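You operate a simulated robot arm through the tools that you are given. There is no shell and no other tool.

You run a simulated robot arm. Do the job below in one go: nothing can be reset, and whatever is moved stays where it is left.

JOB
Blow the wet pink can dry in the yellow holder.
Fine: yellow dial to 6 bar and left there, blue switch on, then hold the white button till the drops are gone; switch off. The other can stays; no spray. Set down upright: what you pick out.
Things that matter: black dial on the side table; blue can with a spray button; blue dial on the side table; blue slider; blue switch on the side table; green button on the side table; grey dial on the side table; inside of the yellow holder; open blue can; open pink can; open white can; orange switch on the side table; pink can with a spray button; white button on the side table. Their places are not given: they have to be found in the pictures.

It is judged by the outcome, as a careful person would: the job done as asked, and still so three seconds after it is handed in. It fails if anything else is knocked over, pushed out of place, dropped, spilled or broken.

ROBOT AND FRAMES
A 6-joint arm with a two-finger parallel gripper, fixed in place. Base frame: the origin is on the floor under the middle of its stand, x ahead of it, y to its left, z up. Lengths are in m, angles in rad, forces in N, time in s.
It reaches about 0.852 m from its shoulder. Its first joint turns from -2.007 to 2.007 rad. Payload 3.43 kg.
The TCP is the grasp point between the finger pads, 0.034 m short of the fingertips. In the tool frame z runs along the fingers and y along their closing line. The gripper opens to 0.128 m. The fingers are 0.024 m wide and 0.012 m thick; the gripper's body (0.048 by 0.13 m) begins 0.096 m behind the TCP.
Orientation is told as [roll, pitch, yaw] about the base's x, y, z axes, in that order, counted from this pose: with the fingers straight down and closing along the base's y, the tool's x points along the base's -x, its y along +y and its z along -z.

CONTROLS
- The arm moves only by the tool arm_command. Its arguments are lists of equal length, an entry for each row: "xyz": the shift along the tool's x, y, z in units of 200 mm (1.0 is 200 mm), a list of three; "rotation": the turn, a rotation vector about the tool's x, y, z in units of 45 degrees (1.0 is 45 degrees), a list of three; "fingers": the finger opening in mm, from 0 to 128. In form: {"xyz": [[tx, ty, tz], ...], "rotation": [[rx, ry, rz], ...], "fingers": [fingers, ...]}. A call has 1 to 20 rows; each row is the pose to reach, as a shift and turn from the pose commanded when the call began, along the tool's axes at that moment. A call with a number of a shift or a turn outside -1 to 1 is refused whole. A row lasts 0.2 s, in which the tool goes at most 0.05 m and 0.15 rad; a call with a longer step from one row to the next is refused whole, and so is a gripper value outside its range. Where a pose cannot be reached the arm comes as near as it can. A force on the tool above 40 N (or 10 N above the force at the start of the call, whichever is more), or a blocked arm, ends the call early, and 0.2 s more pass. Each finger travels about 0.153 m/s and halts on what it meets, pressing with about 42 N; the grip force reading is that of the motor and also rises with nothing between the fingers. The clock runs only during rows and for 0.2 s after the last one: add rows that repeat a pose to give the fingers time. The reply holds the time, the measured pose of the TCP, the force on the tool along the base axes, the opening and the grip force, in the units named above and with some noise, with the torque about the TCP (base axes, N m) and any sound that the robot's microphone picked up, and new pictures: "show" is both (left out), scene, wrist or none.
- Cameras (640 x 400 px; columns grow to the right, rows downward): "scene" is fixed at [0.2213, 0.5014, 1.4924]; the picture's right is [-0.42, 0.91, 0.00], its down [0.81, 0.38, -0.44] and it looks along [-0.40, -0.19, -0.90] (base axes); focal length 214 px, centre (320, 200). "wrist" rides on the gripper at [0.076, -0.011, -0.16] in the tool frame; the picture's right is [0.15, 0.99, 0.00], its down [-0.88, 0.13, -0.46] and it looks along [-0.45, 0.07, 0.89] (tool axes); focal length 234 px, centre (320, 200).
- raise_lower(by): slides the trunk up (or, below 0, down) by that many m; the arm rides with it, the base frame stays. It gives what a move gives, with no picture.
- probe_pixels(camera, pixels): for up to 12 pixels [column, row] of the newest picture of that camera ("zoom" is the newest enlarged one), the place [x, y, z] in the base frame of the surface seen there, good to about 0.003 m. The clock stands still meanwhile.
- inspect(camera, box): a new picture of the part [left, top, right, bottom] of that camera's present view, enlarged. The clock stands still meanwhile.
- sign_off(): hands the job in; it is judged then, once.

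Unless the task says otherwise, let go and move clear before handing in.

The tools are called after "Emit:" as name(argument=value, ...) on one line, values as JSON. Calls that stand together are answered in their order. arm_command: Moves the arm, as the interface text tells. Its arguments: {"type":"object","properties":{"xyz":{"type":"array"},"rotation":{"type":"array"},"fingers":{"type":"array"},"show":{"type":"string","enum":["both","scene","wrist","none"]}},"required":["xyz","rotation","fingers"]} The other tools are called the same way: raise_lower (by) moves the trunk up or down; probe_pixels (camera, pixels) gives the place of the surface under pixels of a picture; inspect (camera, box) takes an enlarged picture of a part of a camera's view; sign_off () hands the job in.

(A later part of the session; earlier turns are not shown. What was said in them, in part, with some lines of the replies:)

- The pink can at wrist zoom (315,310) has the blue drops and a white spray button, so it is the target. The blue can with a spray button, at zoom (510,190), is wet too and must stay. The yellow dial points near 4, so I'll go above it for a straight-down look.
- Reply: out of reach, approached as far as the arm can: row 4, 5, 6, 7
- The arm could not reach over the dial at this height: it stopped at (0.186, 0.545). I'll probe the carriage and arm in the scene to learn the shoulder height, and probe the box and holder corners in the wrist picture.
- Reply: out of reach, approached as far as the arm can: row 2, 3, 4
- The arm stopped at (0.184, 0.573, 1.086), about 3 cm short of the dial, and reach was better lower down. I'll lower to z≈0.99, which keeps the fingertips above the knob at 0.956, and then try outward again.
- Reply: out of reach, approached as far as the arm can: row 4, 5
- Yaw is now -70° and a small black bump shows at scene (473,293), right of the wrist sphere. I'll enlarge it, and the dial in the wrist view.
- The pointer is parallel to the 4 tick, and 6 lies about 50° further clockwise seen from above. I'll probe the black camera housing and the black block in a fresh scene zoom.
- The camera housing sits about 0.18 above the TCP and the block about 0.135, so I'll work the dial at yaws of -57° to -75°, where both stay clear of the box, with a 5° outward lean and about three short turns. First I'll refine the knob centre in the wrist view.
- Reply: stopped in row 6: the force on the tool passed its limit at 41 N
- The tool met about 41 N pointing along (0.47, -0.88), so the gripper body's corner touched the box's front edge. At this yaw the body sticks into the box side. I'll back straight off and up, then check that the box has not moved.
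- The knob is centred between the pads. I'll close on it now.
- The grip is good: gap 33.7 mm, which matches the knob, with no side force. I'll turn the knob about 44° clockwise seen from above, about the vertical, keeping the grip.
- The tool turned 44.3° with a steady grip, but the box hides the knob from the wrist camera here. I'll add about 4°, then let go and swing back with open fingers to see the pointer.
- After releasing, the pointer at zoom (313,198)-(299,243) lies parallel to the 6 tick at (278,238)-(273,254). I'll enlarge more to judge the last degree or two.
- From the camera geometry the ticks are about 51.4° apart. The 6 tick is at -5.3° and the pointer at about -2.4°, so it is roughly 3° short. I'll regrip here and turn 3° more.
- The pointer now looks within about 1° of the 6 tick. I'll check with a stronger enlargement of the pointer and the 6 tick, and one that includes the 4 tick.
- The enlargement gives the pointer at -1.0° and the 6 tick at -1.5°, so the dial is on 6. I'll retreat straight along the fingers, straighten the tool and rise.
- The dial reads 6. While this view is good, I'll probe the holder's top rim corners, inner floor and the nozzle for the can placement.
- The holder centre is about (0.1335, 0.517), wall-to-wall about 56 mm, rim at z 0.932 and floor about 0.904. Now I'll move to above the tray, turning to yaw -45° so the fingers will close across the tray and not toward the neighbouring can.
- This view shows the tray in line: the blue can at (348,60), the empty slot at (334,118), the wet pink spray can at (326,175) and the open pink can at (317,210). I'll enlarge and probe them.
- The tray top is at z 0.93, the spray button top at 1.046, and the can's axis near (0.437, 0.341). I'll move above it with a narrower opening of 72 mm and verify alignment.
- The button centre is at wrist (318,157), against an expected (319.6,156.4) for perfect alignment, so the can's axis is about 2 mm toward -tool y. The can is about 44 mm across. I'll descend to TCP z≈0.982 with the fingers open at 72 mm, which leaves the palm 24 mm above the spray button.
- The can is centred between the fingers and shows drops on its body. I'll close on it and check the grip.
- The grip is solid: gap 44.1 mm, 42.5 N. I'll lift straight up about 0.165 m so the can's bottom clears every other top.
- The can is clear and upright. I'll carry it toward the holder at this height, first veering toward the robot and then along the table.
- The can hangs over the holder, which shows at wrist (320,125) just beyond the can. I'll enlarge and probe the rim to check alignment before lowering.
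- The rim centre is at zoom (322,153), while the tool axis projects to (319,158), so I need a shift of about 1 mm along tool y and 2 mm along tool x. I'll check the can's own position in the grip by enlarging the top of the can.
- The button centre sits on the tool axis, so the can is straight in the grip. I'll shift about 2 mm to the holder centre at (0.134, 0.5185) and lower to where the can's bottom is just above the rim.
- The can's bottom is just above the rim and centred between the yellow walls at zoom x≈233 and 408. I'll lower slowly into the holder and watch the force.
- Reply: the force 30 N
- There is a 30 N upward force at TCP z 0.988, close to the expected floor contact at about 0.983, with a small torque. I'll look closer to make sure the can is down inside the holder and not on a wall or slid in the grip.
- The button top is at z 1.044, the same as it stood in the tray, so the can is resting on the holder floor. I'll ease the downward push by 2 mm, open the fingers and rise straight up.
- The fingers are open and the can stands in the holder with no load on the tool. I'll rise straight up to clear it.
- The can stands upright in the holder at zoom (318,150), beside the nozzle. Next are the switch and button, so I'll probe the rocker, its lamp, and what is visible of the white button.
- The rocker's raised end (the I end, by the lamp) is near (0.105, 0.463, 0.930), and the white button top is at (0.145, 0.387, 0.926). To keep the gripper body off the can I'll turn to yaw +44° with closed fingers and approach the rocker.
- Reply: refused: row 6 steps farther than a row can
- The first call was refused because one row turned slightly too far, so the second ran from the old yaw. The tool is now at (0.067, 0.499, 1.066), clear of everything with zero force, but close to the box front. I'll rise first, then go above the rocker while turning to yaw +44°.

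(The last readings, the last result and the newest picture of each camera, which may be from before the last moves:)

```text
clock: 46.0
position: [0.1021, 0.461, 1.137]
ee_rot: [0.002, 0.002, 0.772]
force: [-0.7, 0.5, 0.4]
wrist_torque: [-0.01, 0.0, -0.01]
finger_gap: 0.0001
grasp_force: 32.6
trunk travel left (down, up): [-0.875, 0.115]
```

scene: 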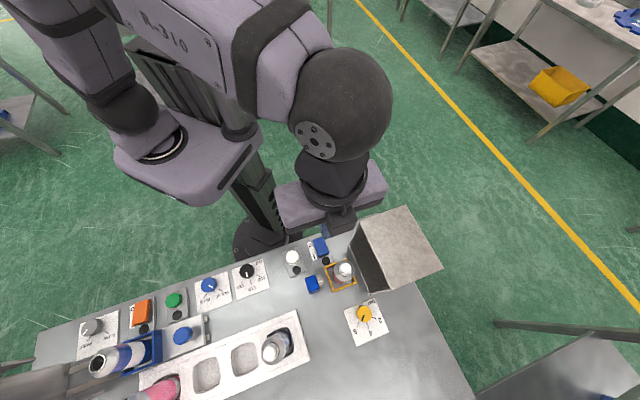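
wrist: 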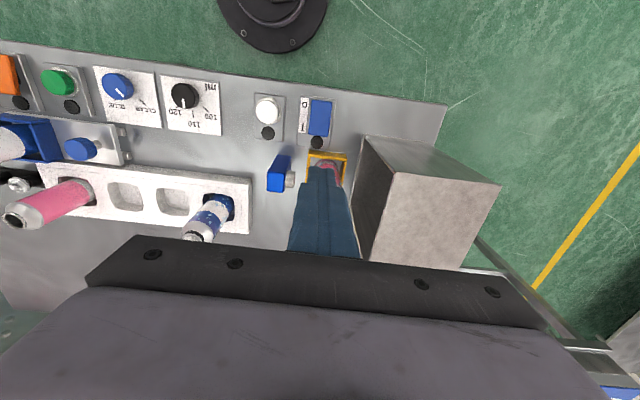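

Now at (0.102, 0.461, 1.137), yaw 44°. The tool axis should land at wrist (320,135), on the I end of the rocker. I'll enlarge to confirm before descending.

Emit:
inspect(camera="wrist", box=[270, 80, 370, 180])

```text
4.00 times, centred on (320, 130) of wrist
```

zoom: 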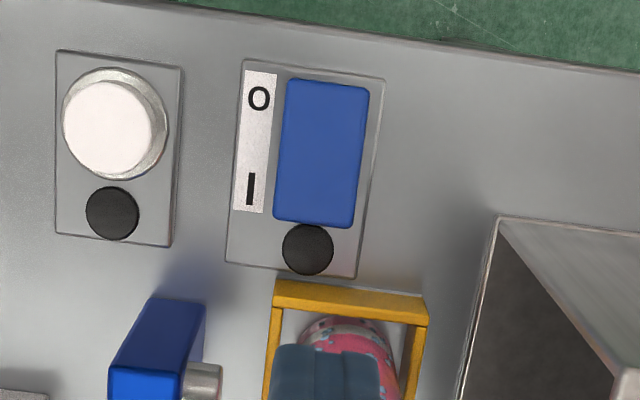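

The axis falls at zoom (319,220), near the I end. I'll shift 4 mm toward the rocker's middle and 2.5 mm sideways to centre it, then descend to just above the rocker.

Emit:
arm_command(xyz=[[0.02, -0.0125, 0.2], [0.02, -0.0125, 0.42], [0.02, -0.0125, 0.62], [0.02, -0.0125, 0.76], [0.02, -0.0125, 0.835], [0.02, -0.0125, 0.835]], rotation=[[0, 0, 0], [0, 0, 0], [0, 0, 0], [0, 0, 0], [0, 0, 0], [0, 0, 0]], fingers=[0, 0, 0, 0, 0, 0])

Emit:
inspect(camera="wrist", box=[250, 80, 390, 220])

```text
clock: 47.4
position: [0.1023, 0.4524, 0.9674]
ee_rot: [0.002, 0.001, 0.768]
force: [-0.3, 1.1, -0.1]
wrist_torque: [0.0, 0.01, 0.0]
finger_gap: 0.0001
grasp_force: 32.8
trunk travel left (down, up): [-0.875, 0.115]
```

scene: 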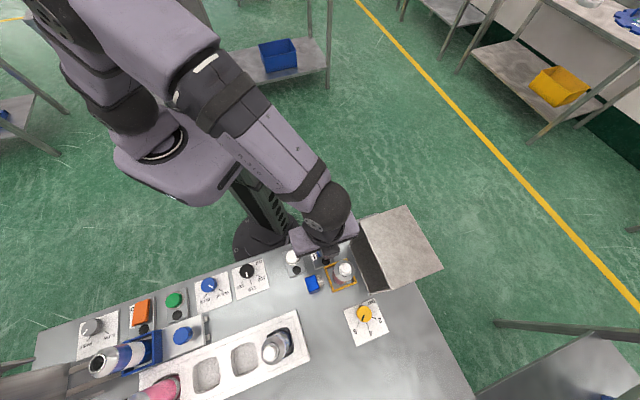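
wrist: 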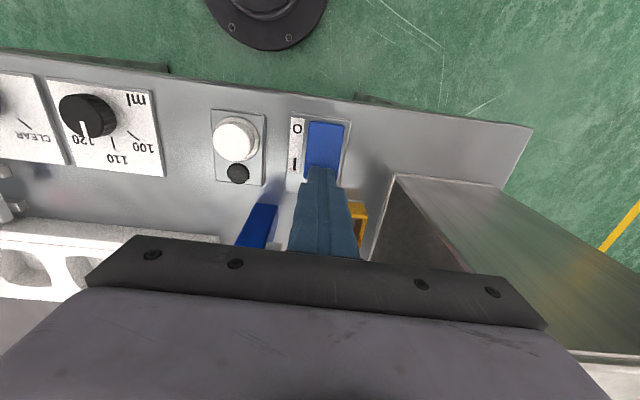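

```text
2.86 times, centred on (320, 150) of wrist
```

zoom: 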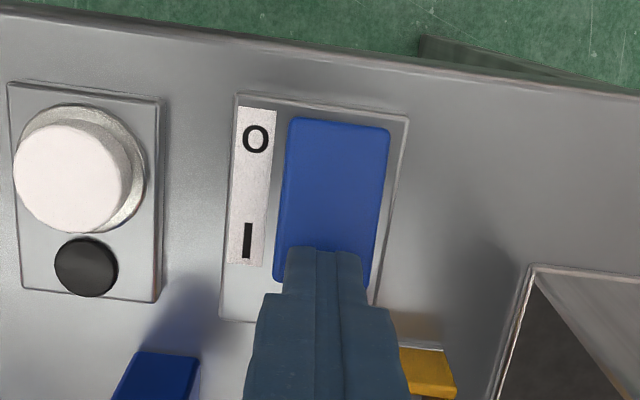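

The closed fingertips sit just above the rocker's I end at zoom (325,265). I'll shift 4 mm further onto it and press down in small steps, keeping the tip above z≈0.92.

Emit:
arm_command(xyz=[[0.02, 0, 0], [0.02, 0, 0.015], [0.02, 0, 0.025], [0.02, 0, 0.035], [0.02, 0, 0.045], [0.02, 0, 0.052]], rotation=[[0, 0, 0], [0, 0, 0], [0, 0, 0], [0, 0, 0], [0, 0, 0], [0, 0, 0]], fingers=[0, 0, 0, 0, 0, 0])

Emit:
inspect(camera="wrist", box=[250, 80, 390, 220])

```text
clock: 48.8
position: [0.0984, 0.4509, 0.9595]
ee_rot: [0.0, 0.001, 0.769]
force: [0.4, 0.3, 0.6]
wrist_torque: [-0.01, 0.02, 0.02]
finger_gap: 0.0002
grasp_force: 33.2
trunk travel left (down, up): [-0.875, 0.115]
```

scene: 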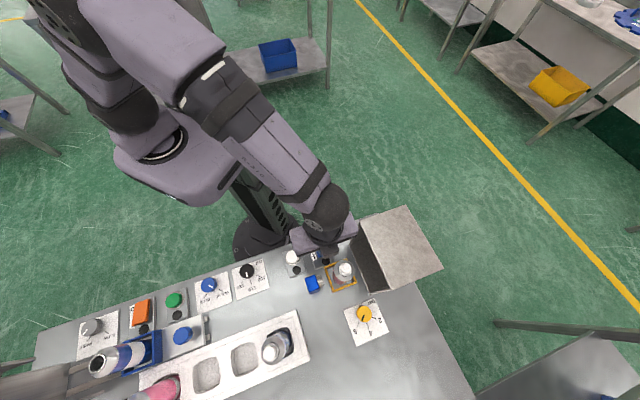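
wrist: 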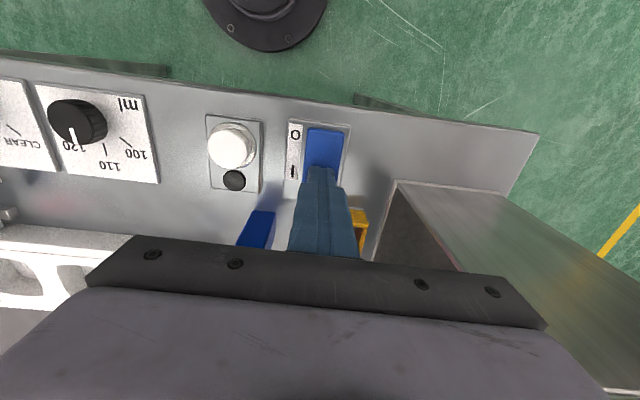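

```text
2.86 times, centred on (320, 150) of wrist
```

zoom: 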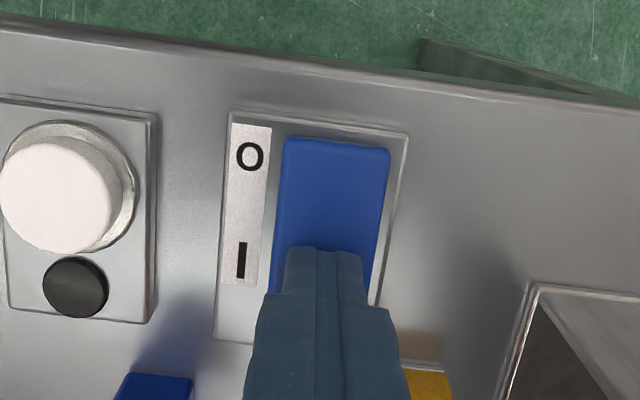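

No contact yet at tip z≈0.9255. I'll continue pressing down in small steps.

Emit:
arm_command(xyz=[[0, 0, 0.007], [0, 0, 0.014], [0, 0, 0.021], [0, 0, 0.028], [0, 0, 0.028]], rotation=[[0, 0, 0], [0, 0, 0], [0, 0, 0], [0, 0, 0], [0, 0, 0]], fingers=[0, 0, 0, 0, 0], show="wrist")

Emit:
inspect(camera="wrist", box=[250, 80, 390, 220])

```text
clock: 50.0
position: [0.0987, 0.4532, 0.9585]
ee_rot: [0.007, -0.005, 0.768]
force: [5.7, -1.4, 33.6]
wrist_torque: [-0.32, 0.1, -0.21]
finger_gap: 0.0004
grasp_force: 33.2
trunk travel left (down, up): [-0.875, 0.115]
```

wrist: 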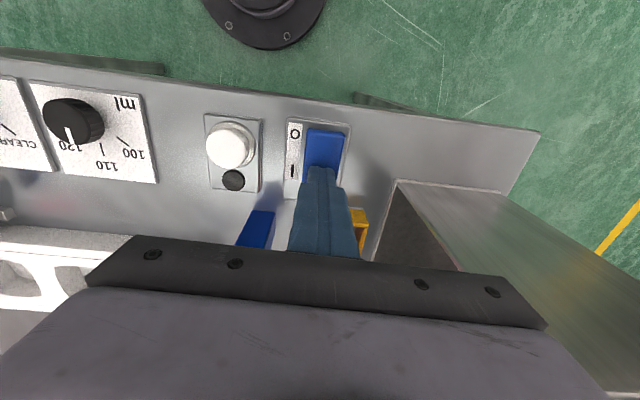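

```text
2.86 times, centred on (320, 150) of wrist
```

zoom: 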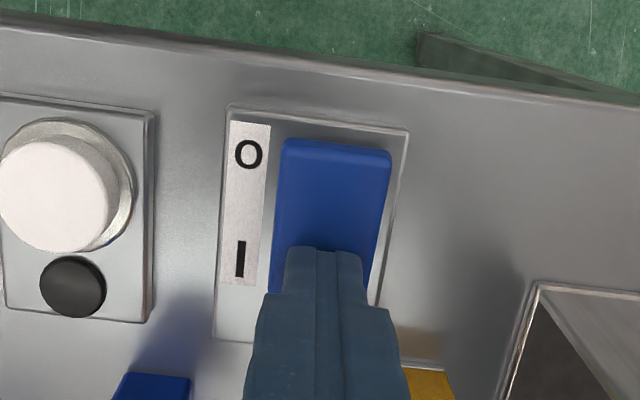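

The force rose to 34 N at tip z 0.9245, and the rocker's O end now shows a raised edge at zoom (335,148). I'll lift off and look at the rocker and its lamp.

Emit:
arm_command(xyz=[[0, 0, -0.1], [0, 0, -0.3], [0, 0, -0.5], [0, 0, -0.5]], rotation=[[0, 0, 0], [0, 0, 0], [0, 0, 0], [0, 0, 0]], fingers=[0, 0, 0, 0])

Emit:
inspect(camera="wrist", box=[230, 60, 390, 200])

Emit:
inspect(camera="scene", box=[270, 225, 370, 305])

```text
clock: 51.0
position: [0.0993, 0.4528, 1.0547]
ee_rot: [-0.001, 0.001, 0.769]
force: [-0.5, 0.4, 0.1]
wrist_torque: [-0.01, 0.0, 0.01]
finger_gap: 0.0
grasp_force: 32.9
trunk travel left (down, up): [-0.875, 0.115]
```

scene: 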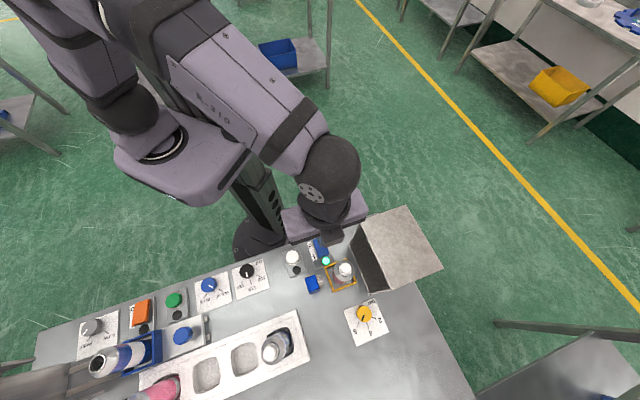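
wrist: 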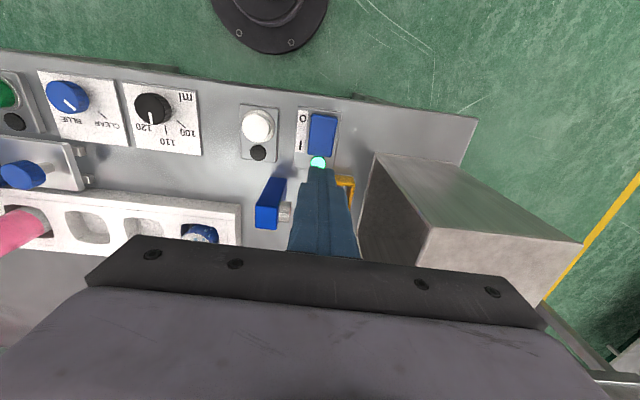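

```text
2.86 times, centred on (310, 130) of wrist
```

zoom: 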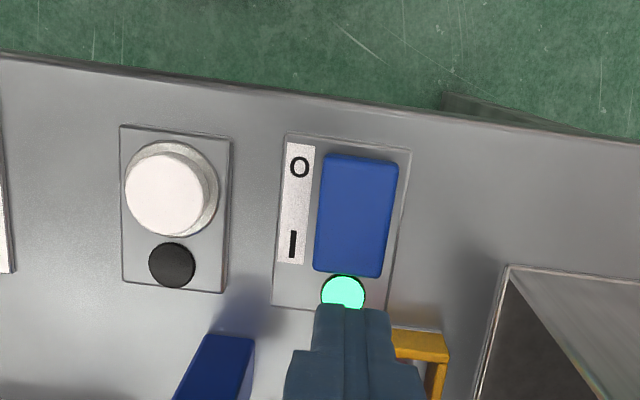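

```text
5.00 times, centred on (320, 265) of scene
```

zoom: 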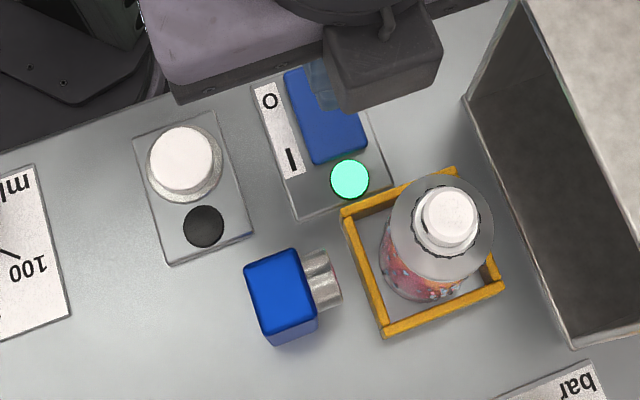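

The lamp by the blue switch is now lit green at scene zoom (350,180), so the switch is on. Next I'll move above the white button, whose centre is about (0.146, 0.389, top 0.926).

Emit:
arm_command(xyz=[[0.012, -0.1, 0], [0.027, -0.22, 0], [0.04, -0.33, 0], [0.054, -0.392, 0], [0.054, -0.392, 0.2], [0.054, -0.392, 0.35], [0.054, -0.392, 0.4], [0.054, -0.392, 0.4]], rotation=[[0, 0, 0], [0, 0, 0], [0, 0, 0], [0, 0, 0], [0, 0, 0], [0, 0, 0], [0, 0, 0], [0, 0, 0]], fingers=[0, 0, 0, 0, 0, 0, 0, 0])

Emit:
inspect(camera="wrist", box=[250, 90, 390, 230])

Emit:
inspect(camera="scene", box=[270, 225, 370, 305])

```text
clock: 52.8
position: [0.1444, 0.3898, 0.9759]
ee_rot: [0.0, 0.001, 0.769]
force: [0.2, -0.2, -0.5]
wrist_torque: [-0.02, -0.02, -0.06]
finger_gap: 0.0
grasp_force: 32.9
trunk travel left (down, up): [-0.875, 0.115]
```

scene: 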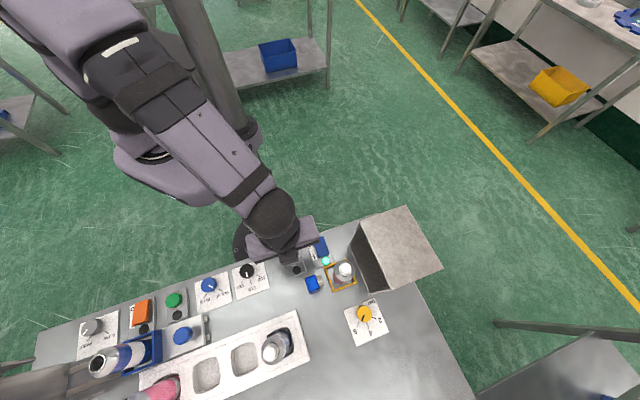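
wrist: 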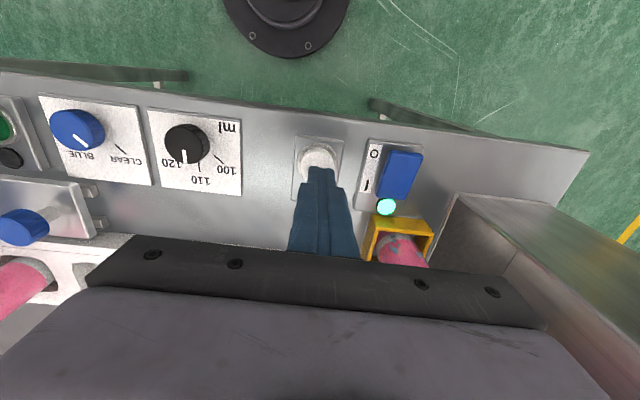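

```text
2.86 times, centred on (320, 160) of wrist
```

zoom: 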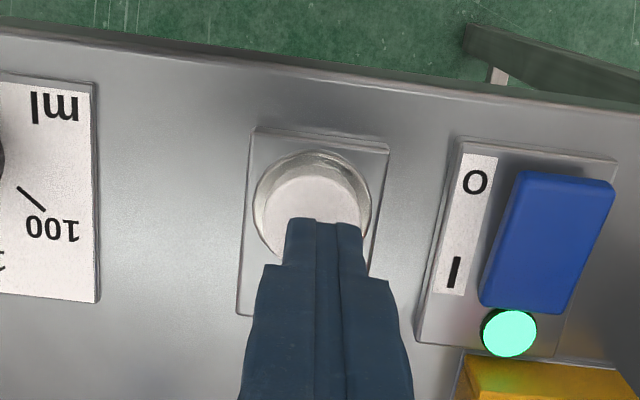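

```text
5.00 times, centred on (320, 265) of scene
```

zoom: 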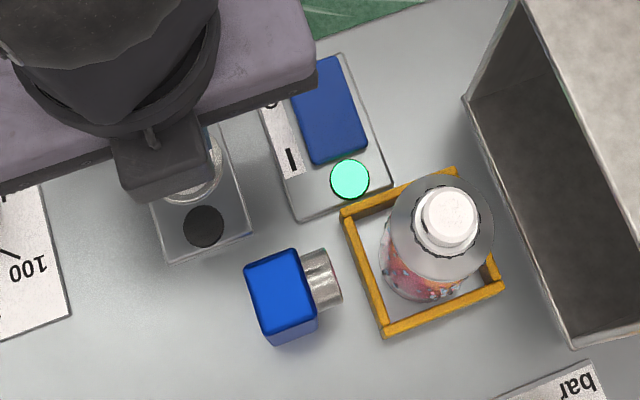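

The fingertips are just above the white button but about 5 mm off its centre toward +v. The lamp by the switch is still green. I'll centre them, lower to contact, and press gently in small steps.

Emit:
arm_command(xyz=[[0.025, -0.008, 0], [0.025, -0.008, 0.03], [0.025, -0.008, 0.06], [0.025, -0.008, 0.075], [0.025, -0.008, 0.085], [0.025, -0.008, 0.085]], rotation=[[0, 0, 0], [0, 0, 0], [0, 0, 0], [0, 0, 0], [0, 0, 0], [0, 0, 0]], fingers=[0, 0, 0, 0, 0, 0])

Emit:
inspect(camera="scene", box=[270, 225, 370, 305])

```text
clock: 54.2
position: [0.1425, 0.384, 0.9572]
ee_rot: [0.001, 0.002, 0.771]
force: [-0.3, 0.0, 1.3]
wrist_torque: [-0.01, 0.03, 0.0]
finger_gap: 0.0
grasp_force: 32.6
trunk travel left (down, up): [-0.875, 0.115]
```

scene: 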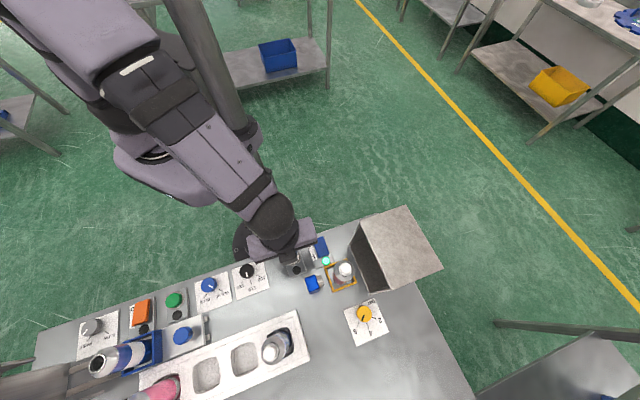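
wrist: 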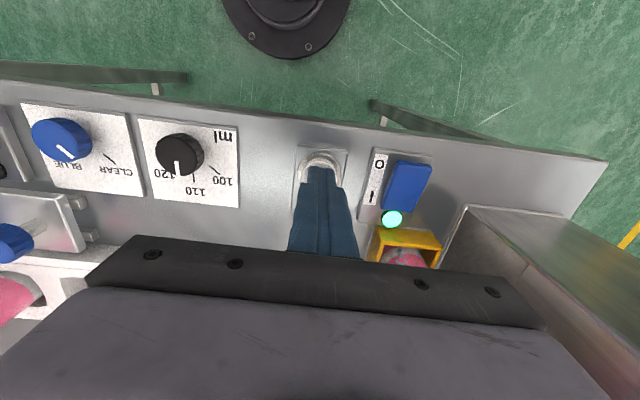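

```text
5.00 times, centred on (320, 265) of scene
```

zoom: 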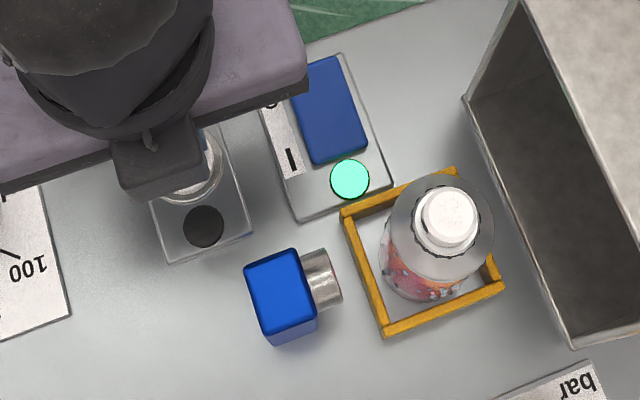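

Light contact begins (1.3 N) with the tip at z 0.923. I'll press a few millimetres further and watch the lamp at scene zoom (204,227).

Emit:
arm_command(xyz=[[0, 0, 0.008], [0, 0, 0.015], [0, 0, 0.022], [0, 0, 0.022]], rotation=[[0, 0, 0], [0, 0, 0], [0, 0, 0], [0, 0, 0]], fingers=[0, 0, 0, 0], show="scene")

Emit:
inspect(camera="scene", box=[270, 225, 370, 305])

```text
clock: 55.2
position: [0.144, 0.3842, 0.9526]
ee_rot: [0.002, -0.001, 0.77]
force: [-0.3, 0.9, 5.6]
wrist_torque: [0.01, 0.02, -0.01]
finger_gap: 0.0002
grasp_force: 33.3
trunk travel left (down, up): [-0.875, 0.115]
heard: click
```

scene: 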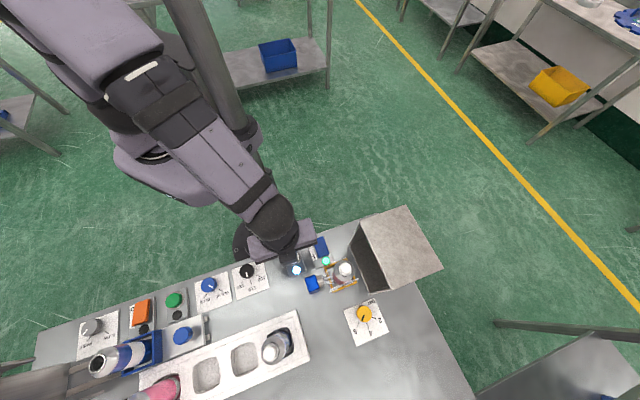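

```text
5.00 times, centred on (320, 265) of scene
```

zoom: 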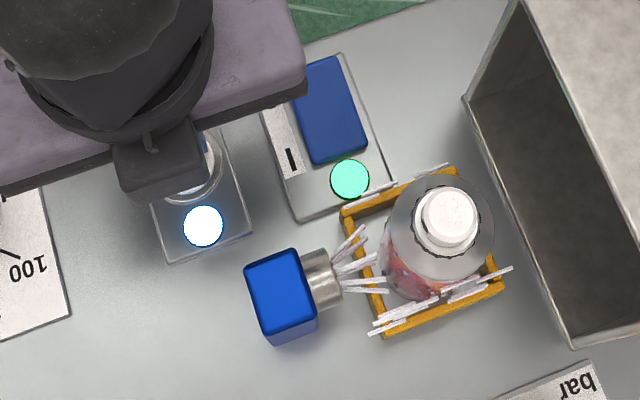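

There was a click, the white lamp lit and air streams from the nozzle onto the can. I'll hold the button here and watch the drops.

Emit:
arm_command(xyz=[[0, 0, 0.002], [0, 0, 0.002], [0, 0, 0.002], [0, 0, 0.002], [0, 0, 0.002], [0, 0, 0.002], [0, 0, 0.002], [0, 0, 0.002], [0, 0, 0.002], [0, 0, 0.002]], rotation=[[0, 0, 0], [0, 0, 0], [0, 0, 0], [0, 0, 0], [0, 0, 0], [0, 0, 0], [0, 0, 0], [0, 0, 0], [0, 0, 0], [0, 0, 0]], fingers=[0, 0, 0, 0, 0, 0, 0, 0, 0, 0], show="scene")

Emit:
inspect(camera="scene", box=[315, 245, 375, 305])

Emit:
inspect(camera="wrist", box=[340, 180, 470, 280])

```text
clock: 57.4
position: [0.1427, 0.3837, 0.9527]
ee_rot: [0.001, 0.001, 0.769]
force: [1.7, 0.3, 8.0]
wrist_torque: [0.05, -0.03, 0.03]
finger_gap: 0.0002
grasp_force: 33.1
trunk travel left (down, up): [-0.875, 0.115]
```

scene: 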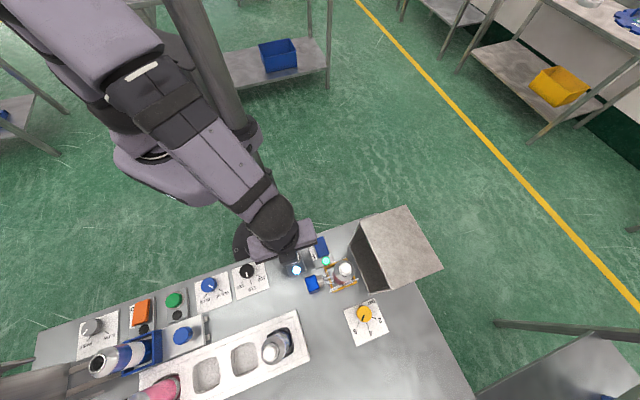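

```text
6.67 times, centred on (345, 275) of scene
```

zoom: 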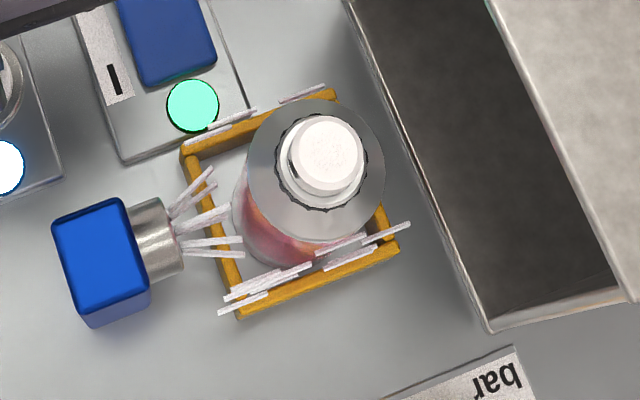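

```text
4.00 times, centred on (405, 230) of wrist
```

zoom: 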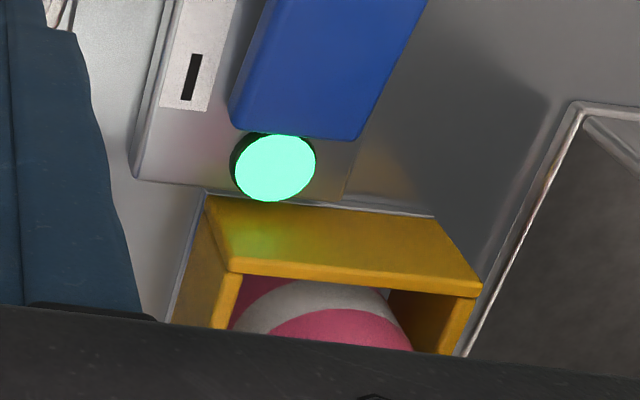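

The visible side of the can already looks free of drops. I'll enlarge the can further to check while the clock stands still.

Emit:
inspect(camera="scene", box=[330, 255, 365, 290])

Emit:
inspect(camera="wrist", box=[375, 235, 445, 275])

```text
11.43 times, centred on (348, 272) of scene
```

zoom: 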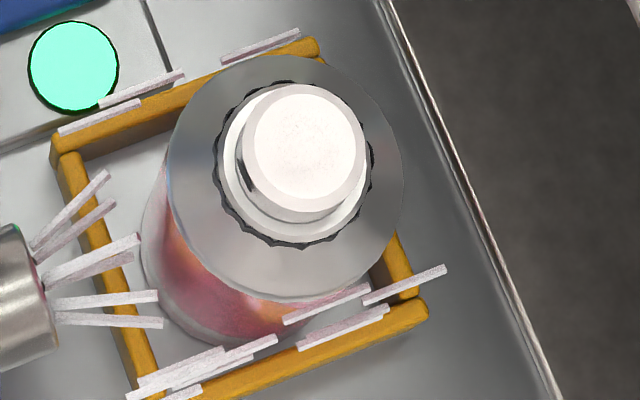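

```text
9.14 times, centred on (410, 255) of wrist
```

zoom: 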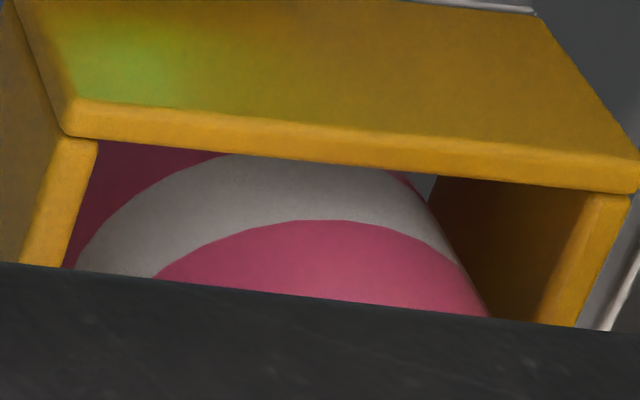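

No drops are visible from either camera. I'll hold about one more second so the hidden sides dry too, then release the button.

Emit:
arm_command(xyz=[[0, 0, 0], [0, 0, 0], [0, 0, 0], [0, 0, 0], [0, 0, 0], [0, 0, -0.1], [0, 0, -0.25], [0, 0, -0.4], [0, 0, -0.4]], rotation=[[0, 0, 0], [0, 0, 0], [0, 0, 0], [0, 0, 0], [0, 0, 0], [0, 0, 0], [0, 0, 0], [0, 0, 0], [0, 0, 0]], fingers=[0, 0, 0, 0, 0, 0, 0, 0, 0])

Emit:
inspect(camera="scene", box=[270, 225, 370, 305])

Emit:
inspect(camera="wrist", box=[260, 90, 450, 240])

```text
clock: 59.4
position: [0.1414, 0.3833, 1.032]
ee_rot: [0.0, 0.001, 0.769]
force: [0.5, -1.0, 0.4]
wrist_torque: [-0.03, 0.01, 0.0]
finger_gap: 0.0
grasp_force: 33.1
trunk travel left (down, up): [-0.875, 0.115]
```

scene: 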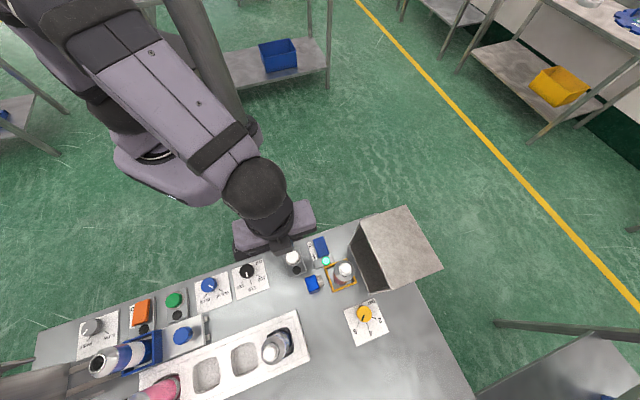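
wrist: 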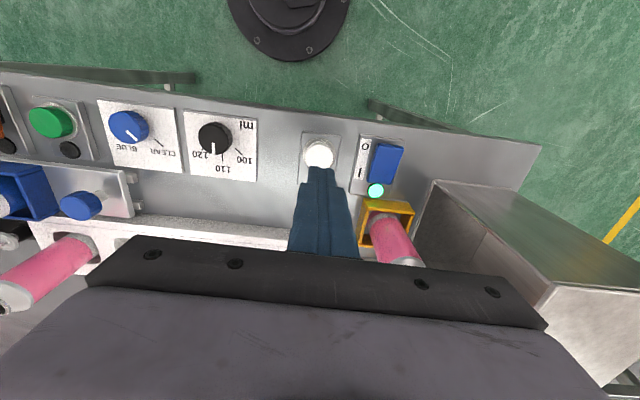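

```text
5.00 times, centred on (320, 265) of scene
```

zoom: 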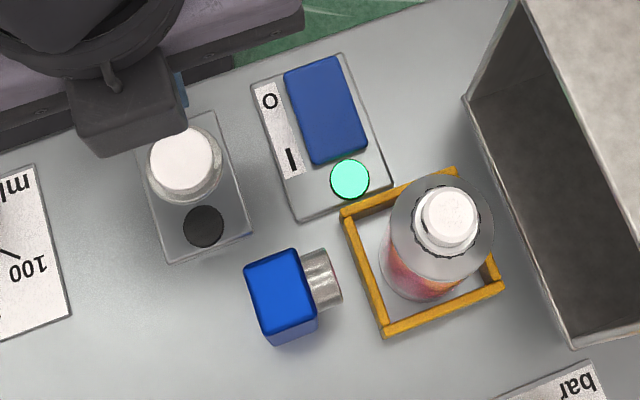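

```text
2.67 times, centred on (355, 165) of wrist
```

zoom: 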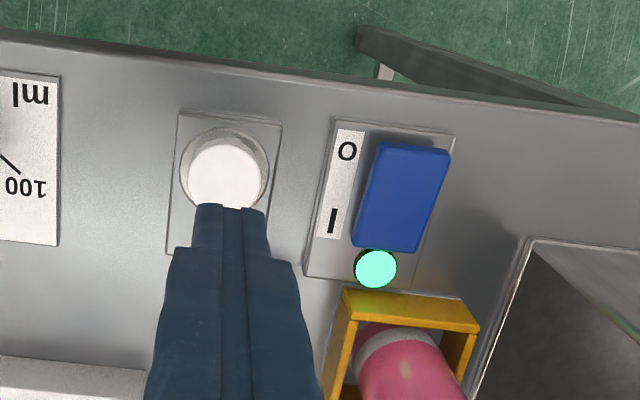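

The white lamp is off, the air has stopped, and the can looks dry from these two sides. Before switching off I'll look at the far side of the can facing the box, so I'll rise and swing round above it.

Emit:
arm_command(xyz=[[0, 0, -0.2], [0, 0, -0.4], [0, 0, -0.6], [0, 0, -0.6], [0, 0, -0.6], [0, 0, -0.6], [0, 0, -0.6]], rotation=[[0, 0, 0.15], [0, 0, 0.32], [0, 0, 0.49], [0, 0, 0.66], [0, 0, 0.83], [0, 0, 1.0], [0, 0, 1.0]], fingers=[0, 0, 0, 0, 0, 0, 0], show="none")

```text
clock: 61.0
position: [0.1425, 0.3847, 1.1525]
ee_rot: [-0.001, 0.002, -0.018]
force: [-0.3, 0.3, -0.5]
wrist_torque: [-0.01, -0.03, -0.01]
finger_gap: 0.0
grasp_force: 33.2
trunk travel left (down, up): [-0.875, 0.115]
```

The tool is now at (0.1425, 0.385, 1.1525), yaw about -1°. I'll move over the can at this height, turning to about -35° so the wrist camera looks at its far side.

Emit:
arm_command(xyz=[[0.008, 0.12, 0], [0.018, 0.26, 0], [0.028, 0.4, 0], [0.038, 0.54, 0], [0.048, 0.68, 0], [0.048, 0.68, 0]], rotation=[[0, 0, 0.15], [0, 0, 0.3], [0, 0, 0.45], [0, 0, 0.6], [0, 0, 0.75], [0, 0, 0.75]], fingers=[0, 0, 0, 0, 0, 0])

Emit:
inspect(camera="wrist", box=[260, 80, 380, 200])

```text
clock: 62.4
position: [0.135, 0.5204, 1.1522]
ee_rot: [-0.001, 0.001, -0.605]
force: [-0.9, 0.1, 1.3]
wrist_torque: [0.02, 0.0, -0.01]
finger_gap: 0.0001
grasp_force: 33.1
trunk travel left (down, up): [-0.875, 0.115]
```

scene: 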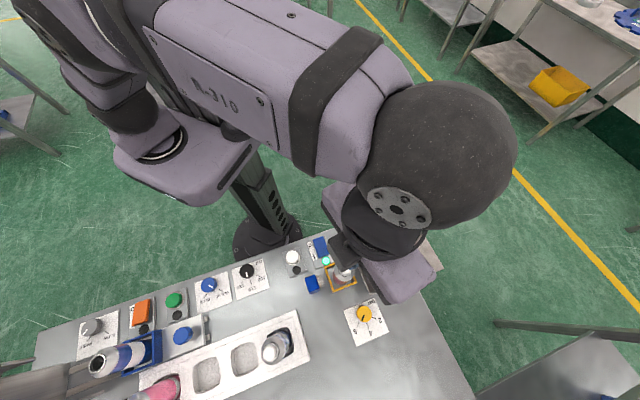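
wrist: 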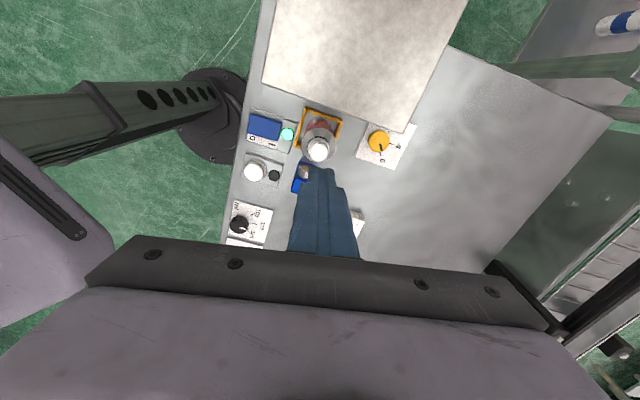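

```text
3.33 times, centred on (320, 140) of wrist
```

zoom: 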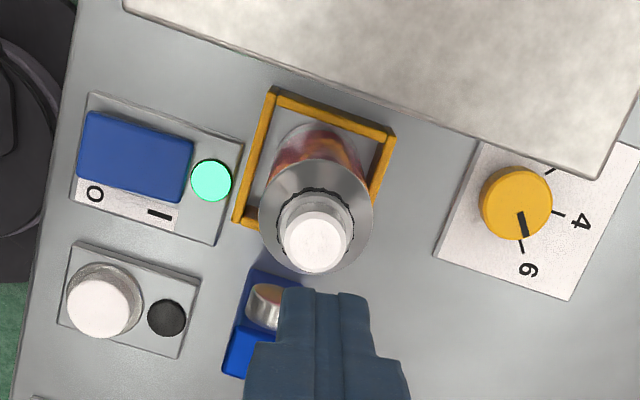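

The far side of the can shows at zoom (318,148), and the dial still points at 6. I'll enlarge the can body.

Emit:
inspect(camera="wrist", box=[298, 105, 343, 150])

```text
8.89 times, centred on (320, 128) of wrist
```

zoom: 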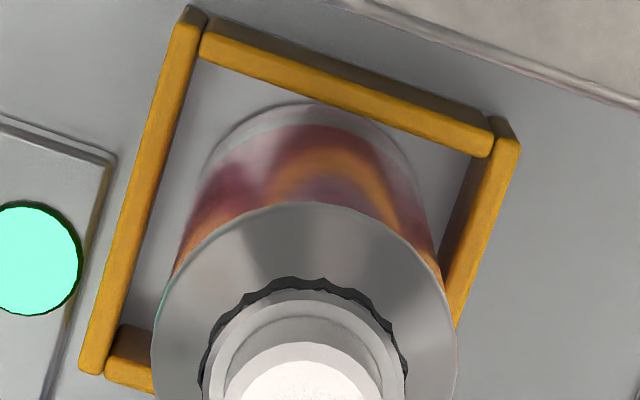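

The far side is dry too. Now I'll go back to switch off, moving over the rocker's O end near (0.077, 0.434) while turning back to yaw +44°.

Emit:
arm_command(xyz=[[-0.001, -0.1, 0], [-0.002, -0.22, 0], [-0.004, -0.34, 0], [-0.006, -0.45, 0], [-0.0075, -0.5225, 0], [-0.0075, -0.5225, 0], [-0.0075, -0.5225, 0]], rotation=[[0, 0, -0.15], [0, 0, -0.32], [0, 0, -0.49], [0, 0, -0.66], [0, 0, -0.83], [0, 0, -1.0], [0, 0, -1.0]], fingers=[0, 0, 0, 0, 0, 0, 0], show="none")

Emit:
arm_command(xyz=[[0, 0, 0], [0, 0, 0], [0, 0, 0], [0, 0, 0], [0, 0, 0], [0, 0, 0]], rotation=[[0, 0, -0.15], [0, 0, -0.3], [0, 0, -0.45], [0, 0, -0.6], [0, 0, -0.75], [0, 0, -0.75]], fingers=[0, 0, 0, 0, 0, 0])

Emit:
inspect(camera="wrist", box=[260, 80, 380, 200])

```text
clock: 64.0
position: [0.078, 0.4332, 1.1502]
ee_rot: [-0.001, 0.002, 0.182]
force: [0.7, 0.4, -1.0]
wrist_torque: [0.01, -0.04, 0.01]
finger_gap: 0.0
grasp_force: 33.4
trunk travel left (down, up): [-0.875, 0.115]
```

```text
clock: 65.4
position: [0.0766, 0.4335, 1.1532]
ee_rot: [0.0, 0.002, 0.77]
force: [0.4, -0.3, 0.8]
wrist_torque: [-0.01, 0.04, -0.02]
finger_gap: 0.0
grasp_force: 32.7
trunk travel left (down, up): [-0.875, 0.115]
```

scene: 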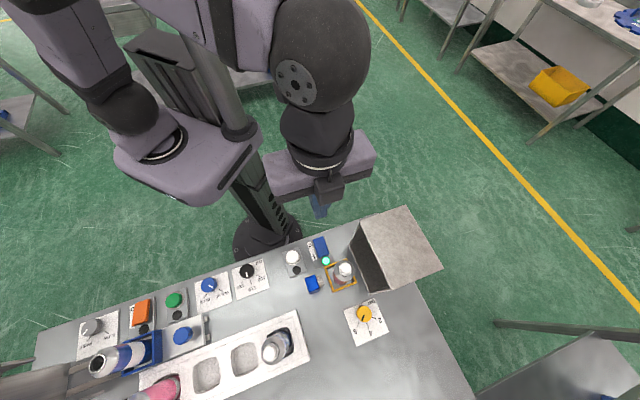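
wrist: 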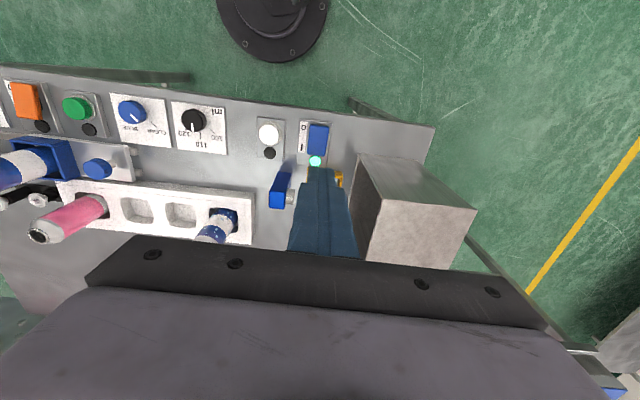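

```text
3.33 times, centred on (320, 140) of wrist
```

zoom: 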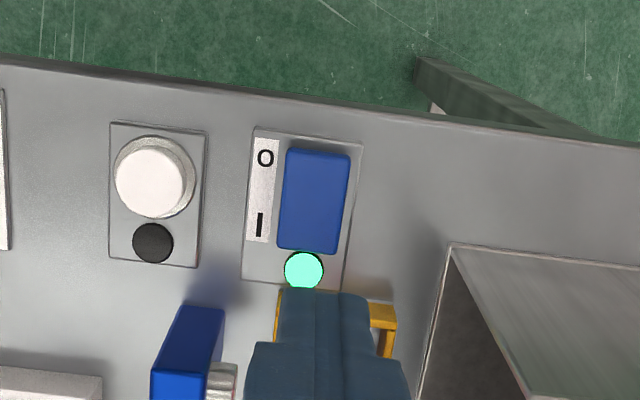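

The axis falls at zoom (319,176), 12 mm inside the O end. I'll shift 7 mm toward the O end and descend to just above it.

Emit:
arm_command(xyz=[[0.035, 0, 0.2], [0.035, 0, 0.42], [0.035, 0, 0.64], [0.035, 0, 0.82], [0.035, 0, 0.92], [0.035, 0, 0.92]], rotation=[[0, 0, 0], [0, 0, 0], [0, 0, 0], [0, 0, 0], [0, 0, 0], [0, 0, 0]], fingers=[0, 0, 0, 0, 0, 0])

Emit:
inspect(camera="wrist", box=[250, 80, 390, 220])

```text
clock: 66.8
position: [0.0751, 0.4286, 0.9673]
ee_rot: [0.002, 0.0, 0.77]
force: [-0.3, -0.4, 0.2]
wrist_torque: [0.01, -0.01, -0.01]
finger_gap: 0.0
grasp_force: 33.3
trunk travel left (down, up): [-0.875, 0.115]
```

scene: 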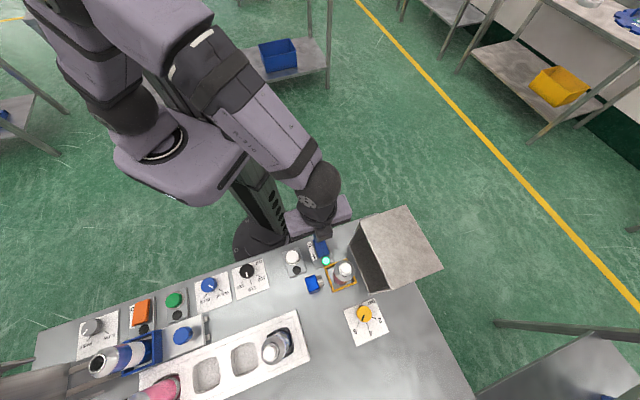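
wrist: 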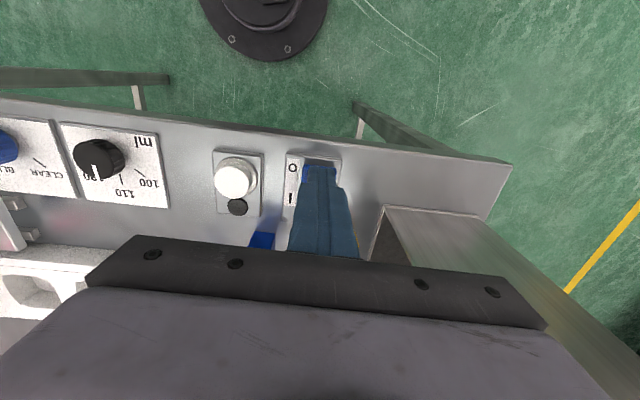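

```text
2.86 times, centred on (320, 150) of wrist
```

zoom: 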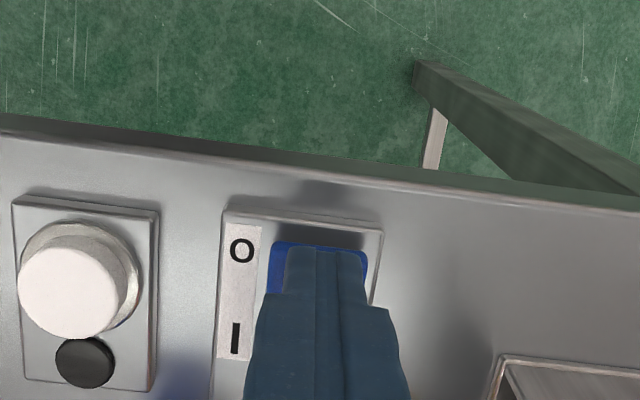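

The fingertip edge is level with the O end, so it covers too much toward the pivot. I'll shift 9 mm further outward over the O end and press down in small steps.

Emit:
arm_command(xyz=[[0.045, 0, 0], [0.045, 0, 0], [0.045, 0, 0.015], [0.045, 0, 0.028], [0.045, 0, 0.038], [0.045, 0, 0.045], [0.045, 0, 0.045]], rotation=[[0, 0, 0], [0, 0, 0], [0, 0, 0], [0, 0, 0], [0, 0, 0], [0, 0, 0], [0, 0, 0]], fingers=[0, 0, 0, 0, 0, 0, 0])

Emit:
inspect(camera="scene", box=[270, 225, 370, 305])

Emit:
inspect(camera="wrist", box=[250, 80, 390, 220])

```text
clock: 68.4
position: [0.0654, 0.4236, 0.9591]
ee_rot: [0.002, 0.002, 0.769]
force: [-0.4, 0.0, 0.7]
wrist_torque: [0.02, -0.03, -0.02]
finger_gap: 0.0
grasp_force: 33.1
trunk travel left (down, up): [-0.875, 0.115]
```

scene: 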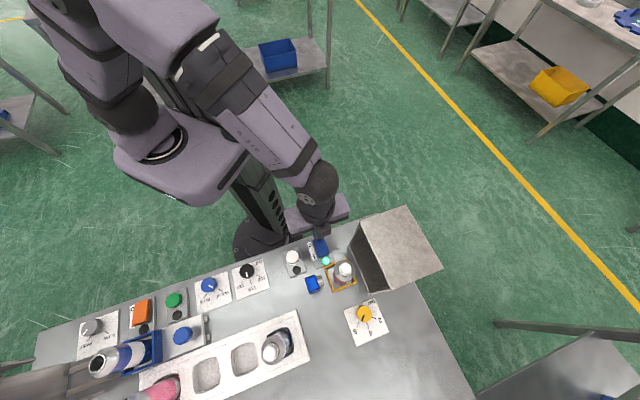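
wrist: 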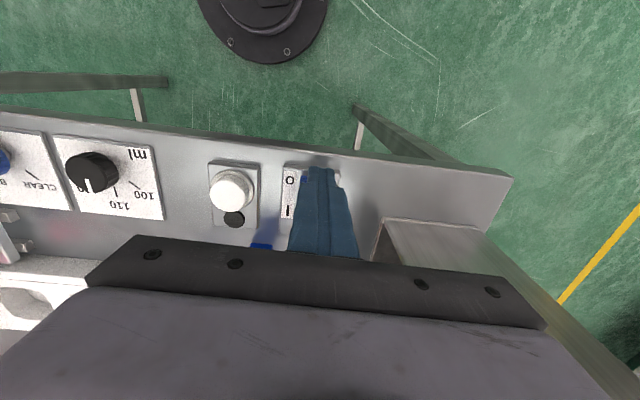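

```text
5.00 times, centred on (320, 265) of scene
```

zoom: 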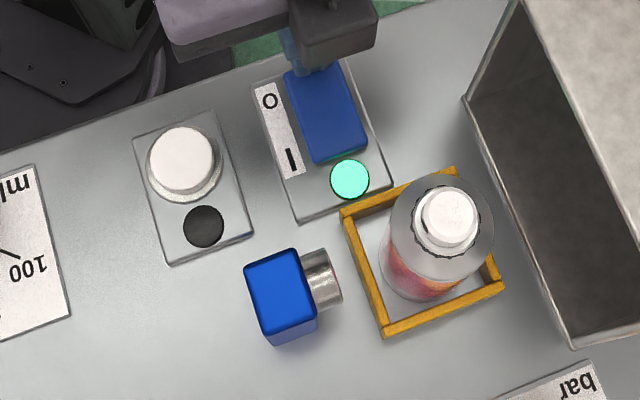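

```text
2.86 times, centred on (320, 150) of wrist
```

zoom: 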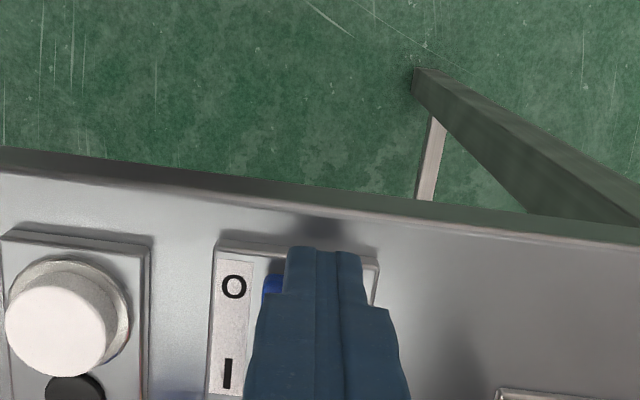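

The fingertips now overhang the O end by about 8 mm with no contact yet at tip z 0.925. I'll press further down in small steps.

Emit:
arm_command(xyz=[[0, 0, 0.007], [0, 0, 0.014], [0, 0, 0.021], [0, 0, 0.028], [0, 0, 0.028]], rotation=[[0, 0, 0], [0, 0, 0], [0, 0, 0], [0, 0, 0], [0, 0, 0]], fingers=[0, 0, 0, 0, 0], show="scene")

Emit:
inspect(camera="scene", box=[270, 225, 370, 305])

```text
clock: 69.6
position: [0.0659, 0.4219, 0.9547]
ee_rot: [0.002, 0.002, 0.769]
force: [-1.5, -0.7, 4.8]
wrist_torque: [0.03, -0.03, 0.03]
finger_gap: 0.0
grasp_force: 32.8
trunk travel left (down, up): [-0.875, 0.115]
```

scene: 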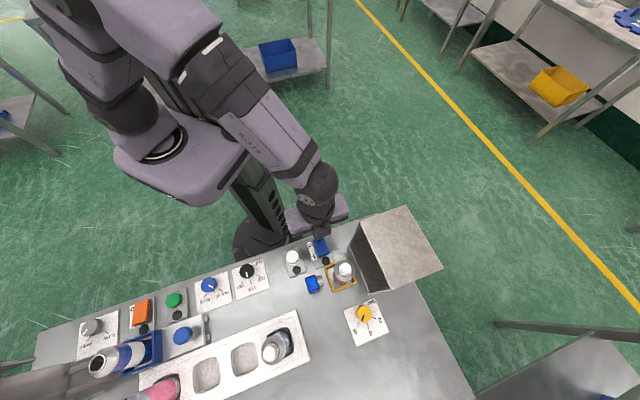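

```text
5.00 times, centred on (320, 265) of scene
```

zoom: 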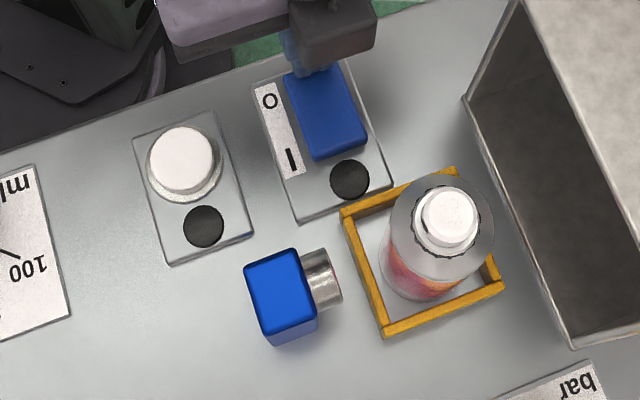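

The green lamp has gone out, so the switch is off. I'll lift straight off and rise clear, then check everything.

Emit:
arm_command(xyz=[[0, 0, -0.1], [0, 0, -0.25], [0, 0, -0.45], [0, 0, -0.65], [0, 0, -0.85], [0, 0, -0.98], [0, 0, -0.98]], rotation=[[0, 0, 0], [0, 0, 0], [0, 0, 0], [0, 0, 0], [0, 0, 0], [0, 0, 0], [0, 0, 0]], fingers=[0, 0, 0, 0, 20, 40, 40])

Emit:
inspect(camera="scene", box=[270, 225, 400, 345])

Emit:
inspect(camera="scene", box=[30, 260, 320, 400])

Emit:
inspect(camera="wrist", box=[240, 60, 400, 200])

```text
clock: 71.2
position: [0.0663, 0.424, 1.1495]
ee_rot: [0.001, 0.002, 0.77]
force: [0.1, 0.9, -0.1]
wrist_torque: [0.0, -0.01, 0.01]
finger_gap: 0.0398
grasp_force: 0.1
trunk travel left (down, up): [-0.875, 0.115]
```

scene: 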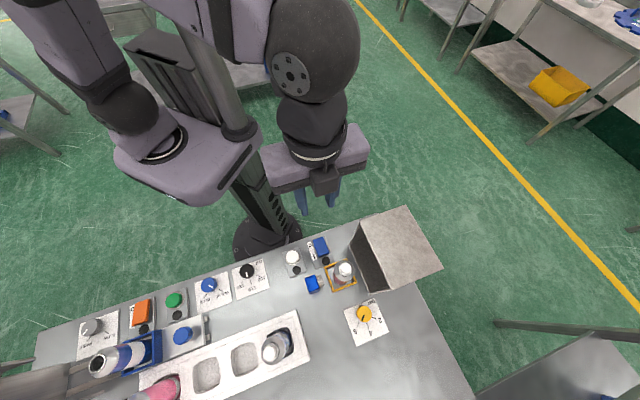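
wrist: 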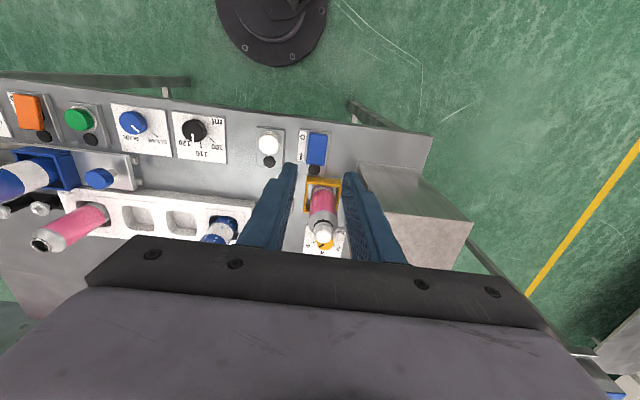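

```text
3.33 times, centred on (335, 285) of scene
```

zoom: 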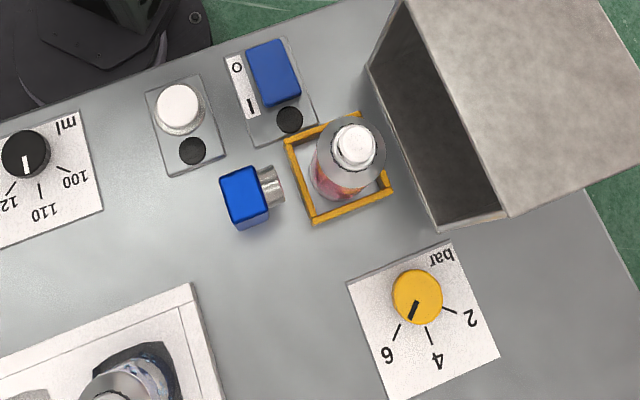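

```text
2.21 times, centred on (175, 330) of scene
```

zoom: 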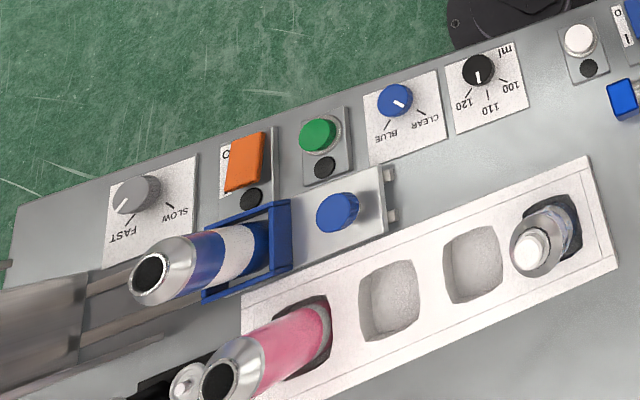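

```text
2.86 times, centred on (320, 130) of wrist
```

zoom: 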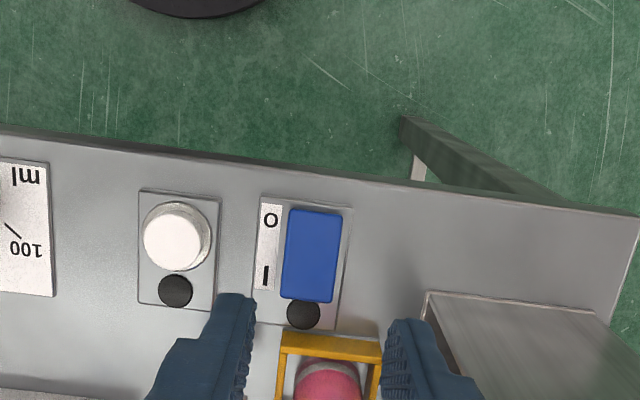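

The final views show the following:
- **Switch:** both lamps are out, and the rocker's O end is pressed.
- **Dial:** the yellow pointer is on the 6 tick, at zoom (413,308).
- **Can:** the dry pink can stands upright in the yellow holder, at zoom (345,160).
- **Other items:** the other cans and controls are where they were.

The gripper is empty and well above everything, so I'm handing in.

Emit:
sign_off()

```text
The job is handed in.
```

The wet pink can has been blown dry and is standing upright in the yellow holder, and I've handed the job in. I haven't seen a verdict.

- **Yellow dial:** set to 6 bar and left there. The pointer is within about 1° of the 6 tick.
- **Drying:** with the blue switch on, I held the white button for about 3 seconds. I checked the can from three sides and saw no drops.
- **Blue switch:** turned off again, and its lamp is out.
- **Other cans and spray:** no other can or control was touched. The spray button was never pressed.

While I was lining up on the dial, the gripper touched the front edge of the metal box beside the holder with about 41 N. I backed off straight away and measured the box again; it had not moved.
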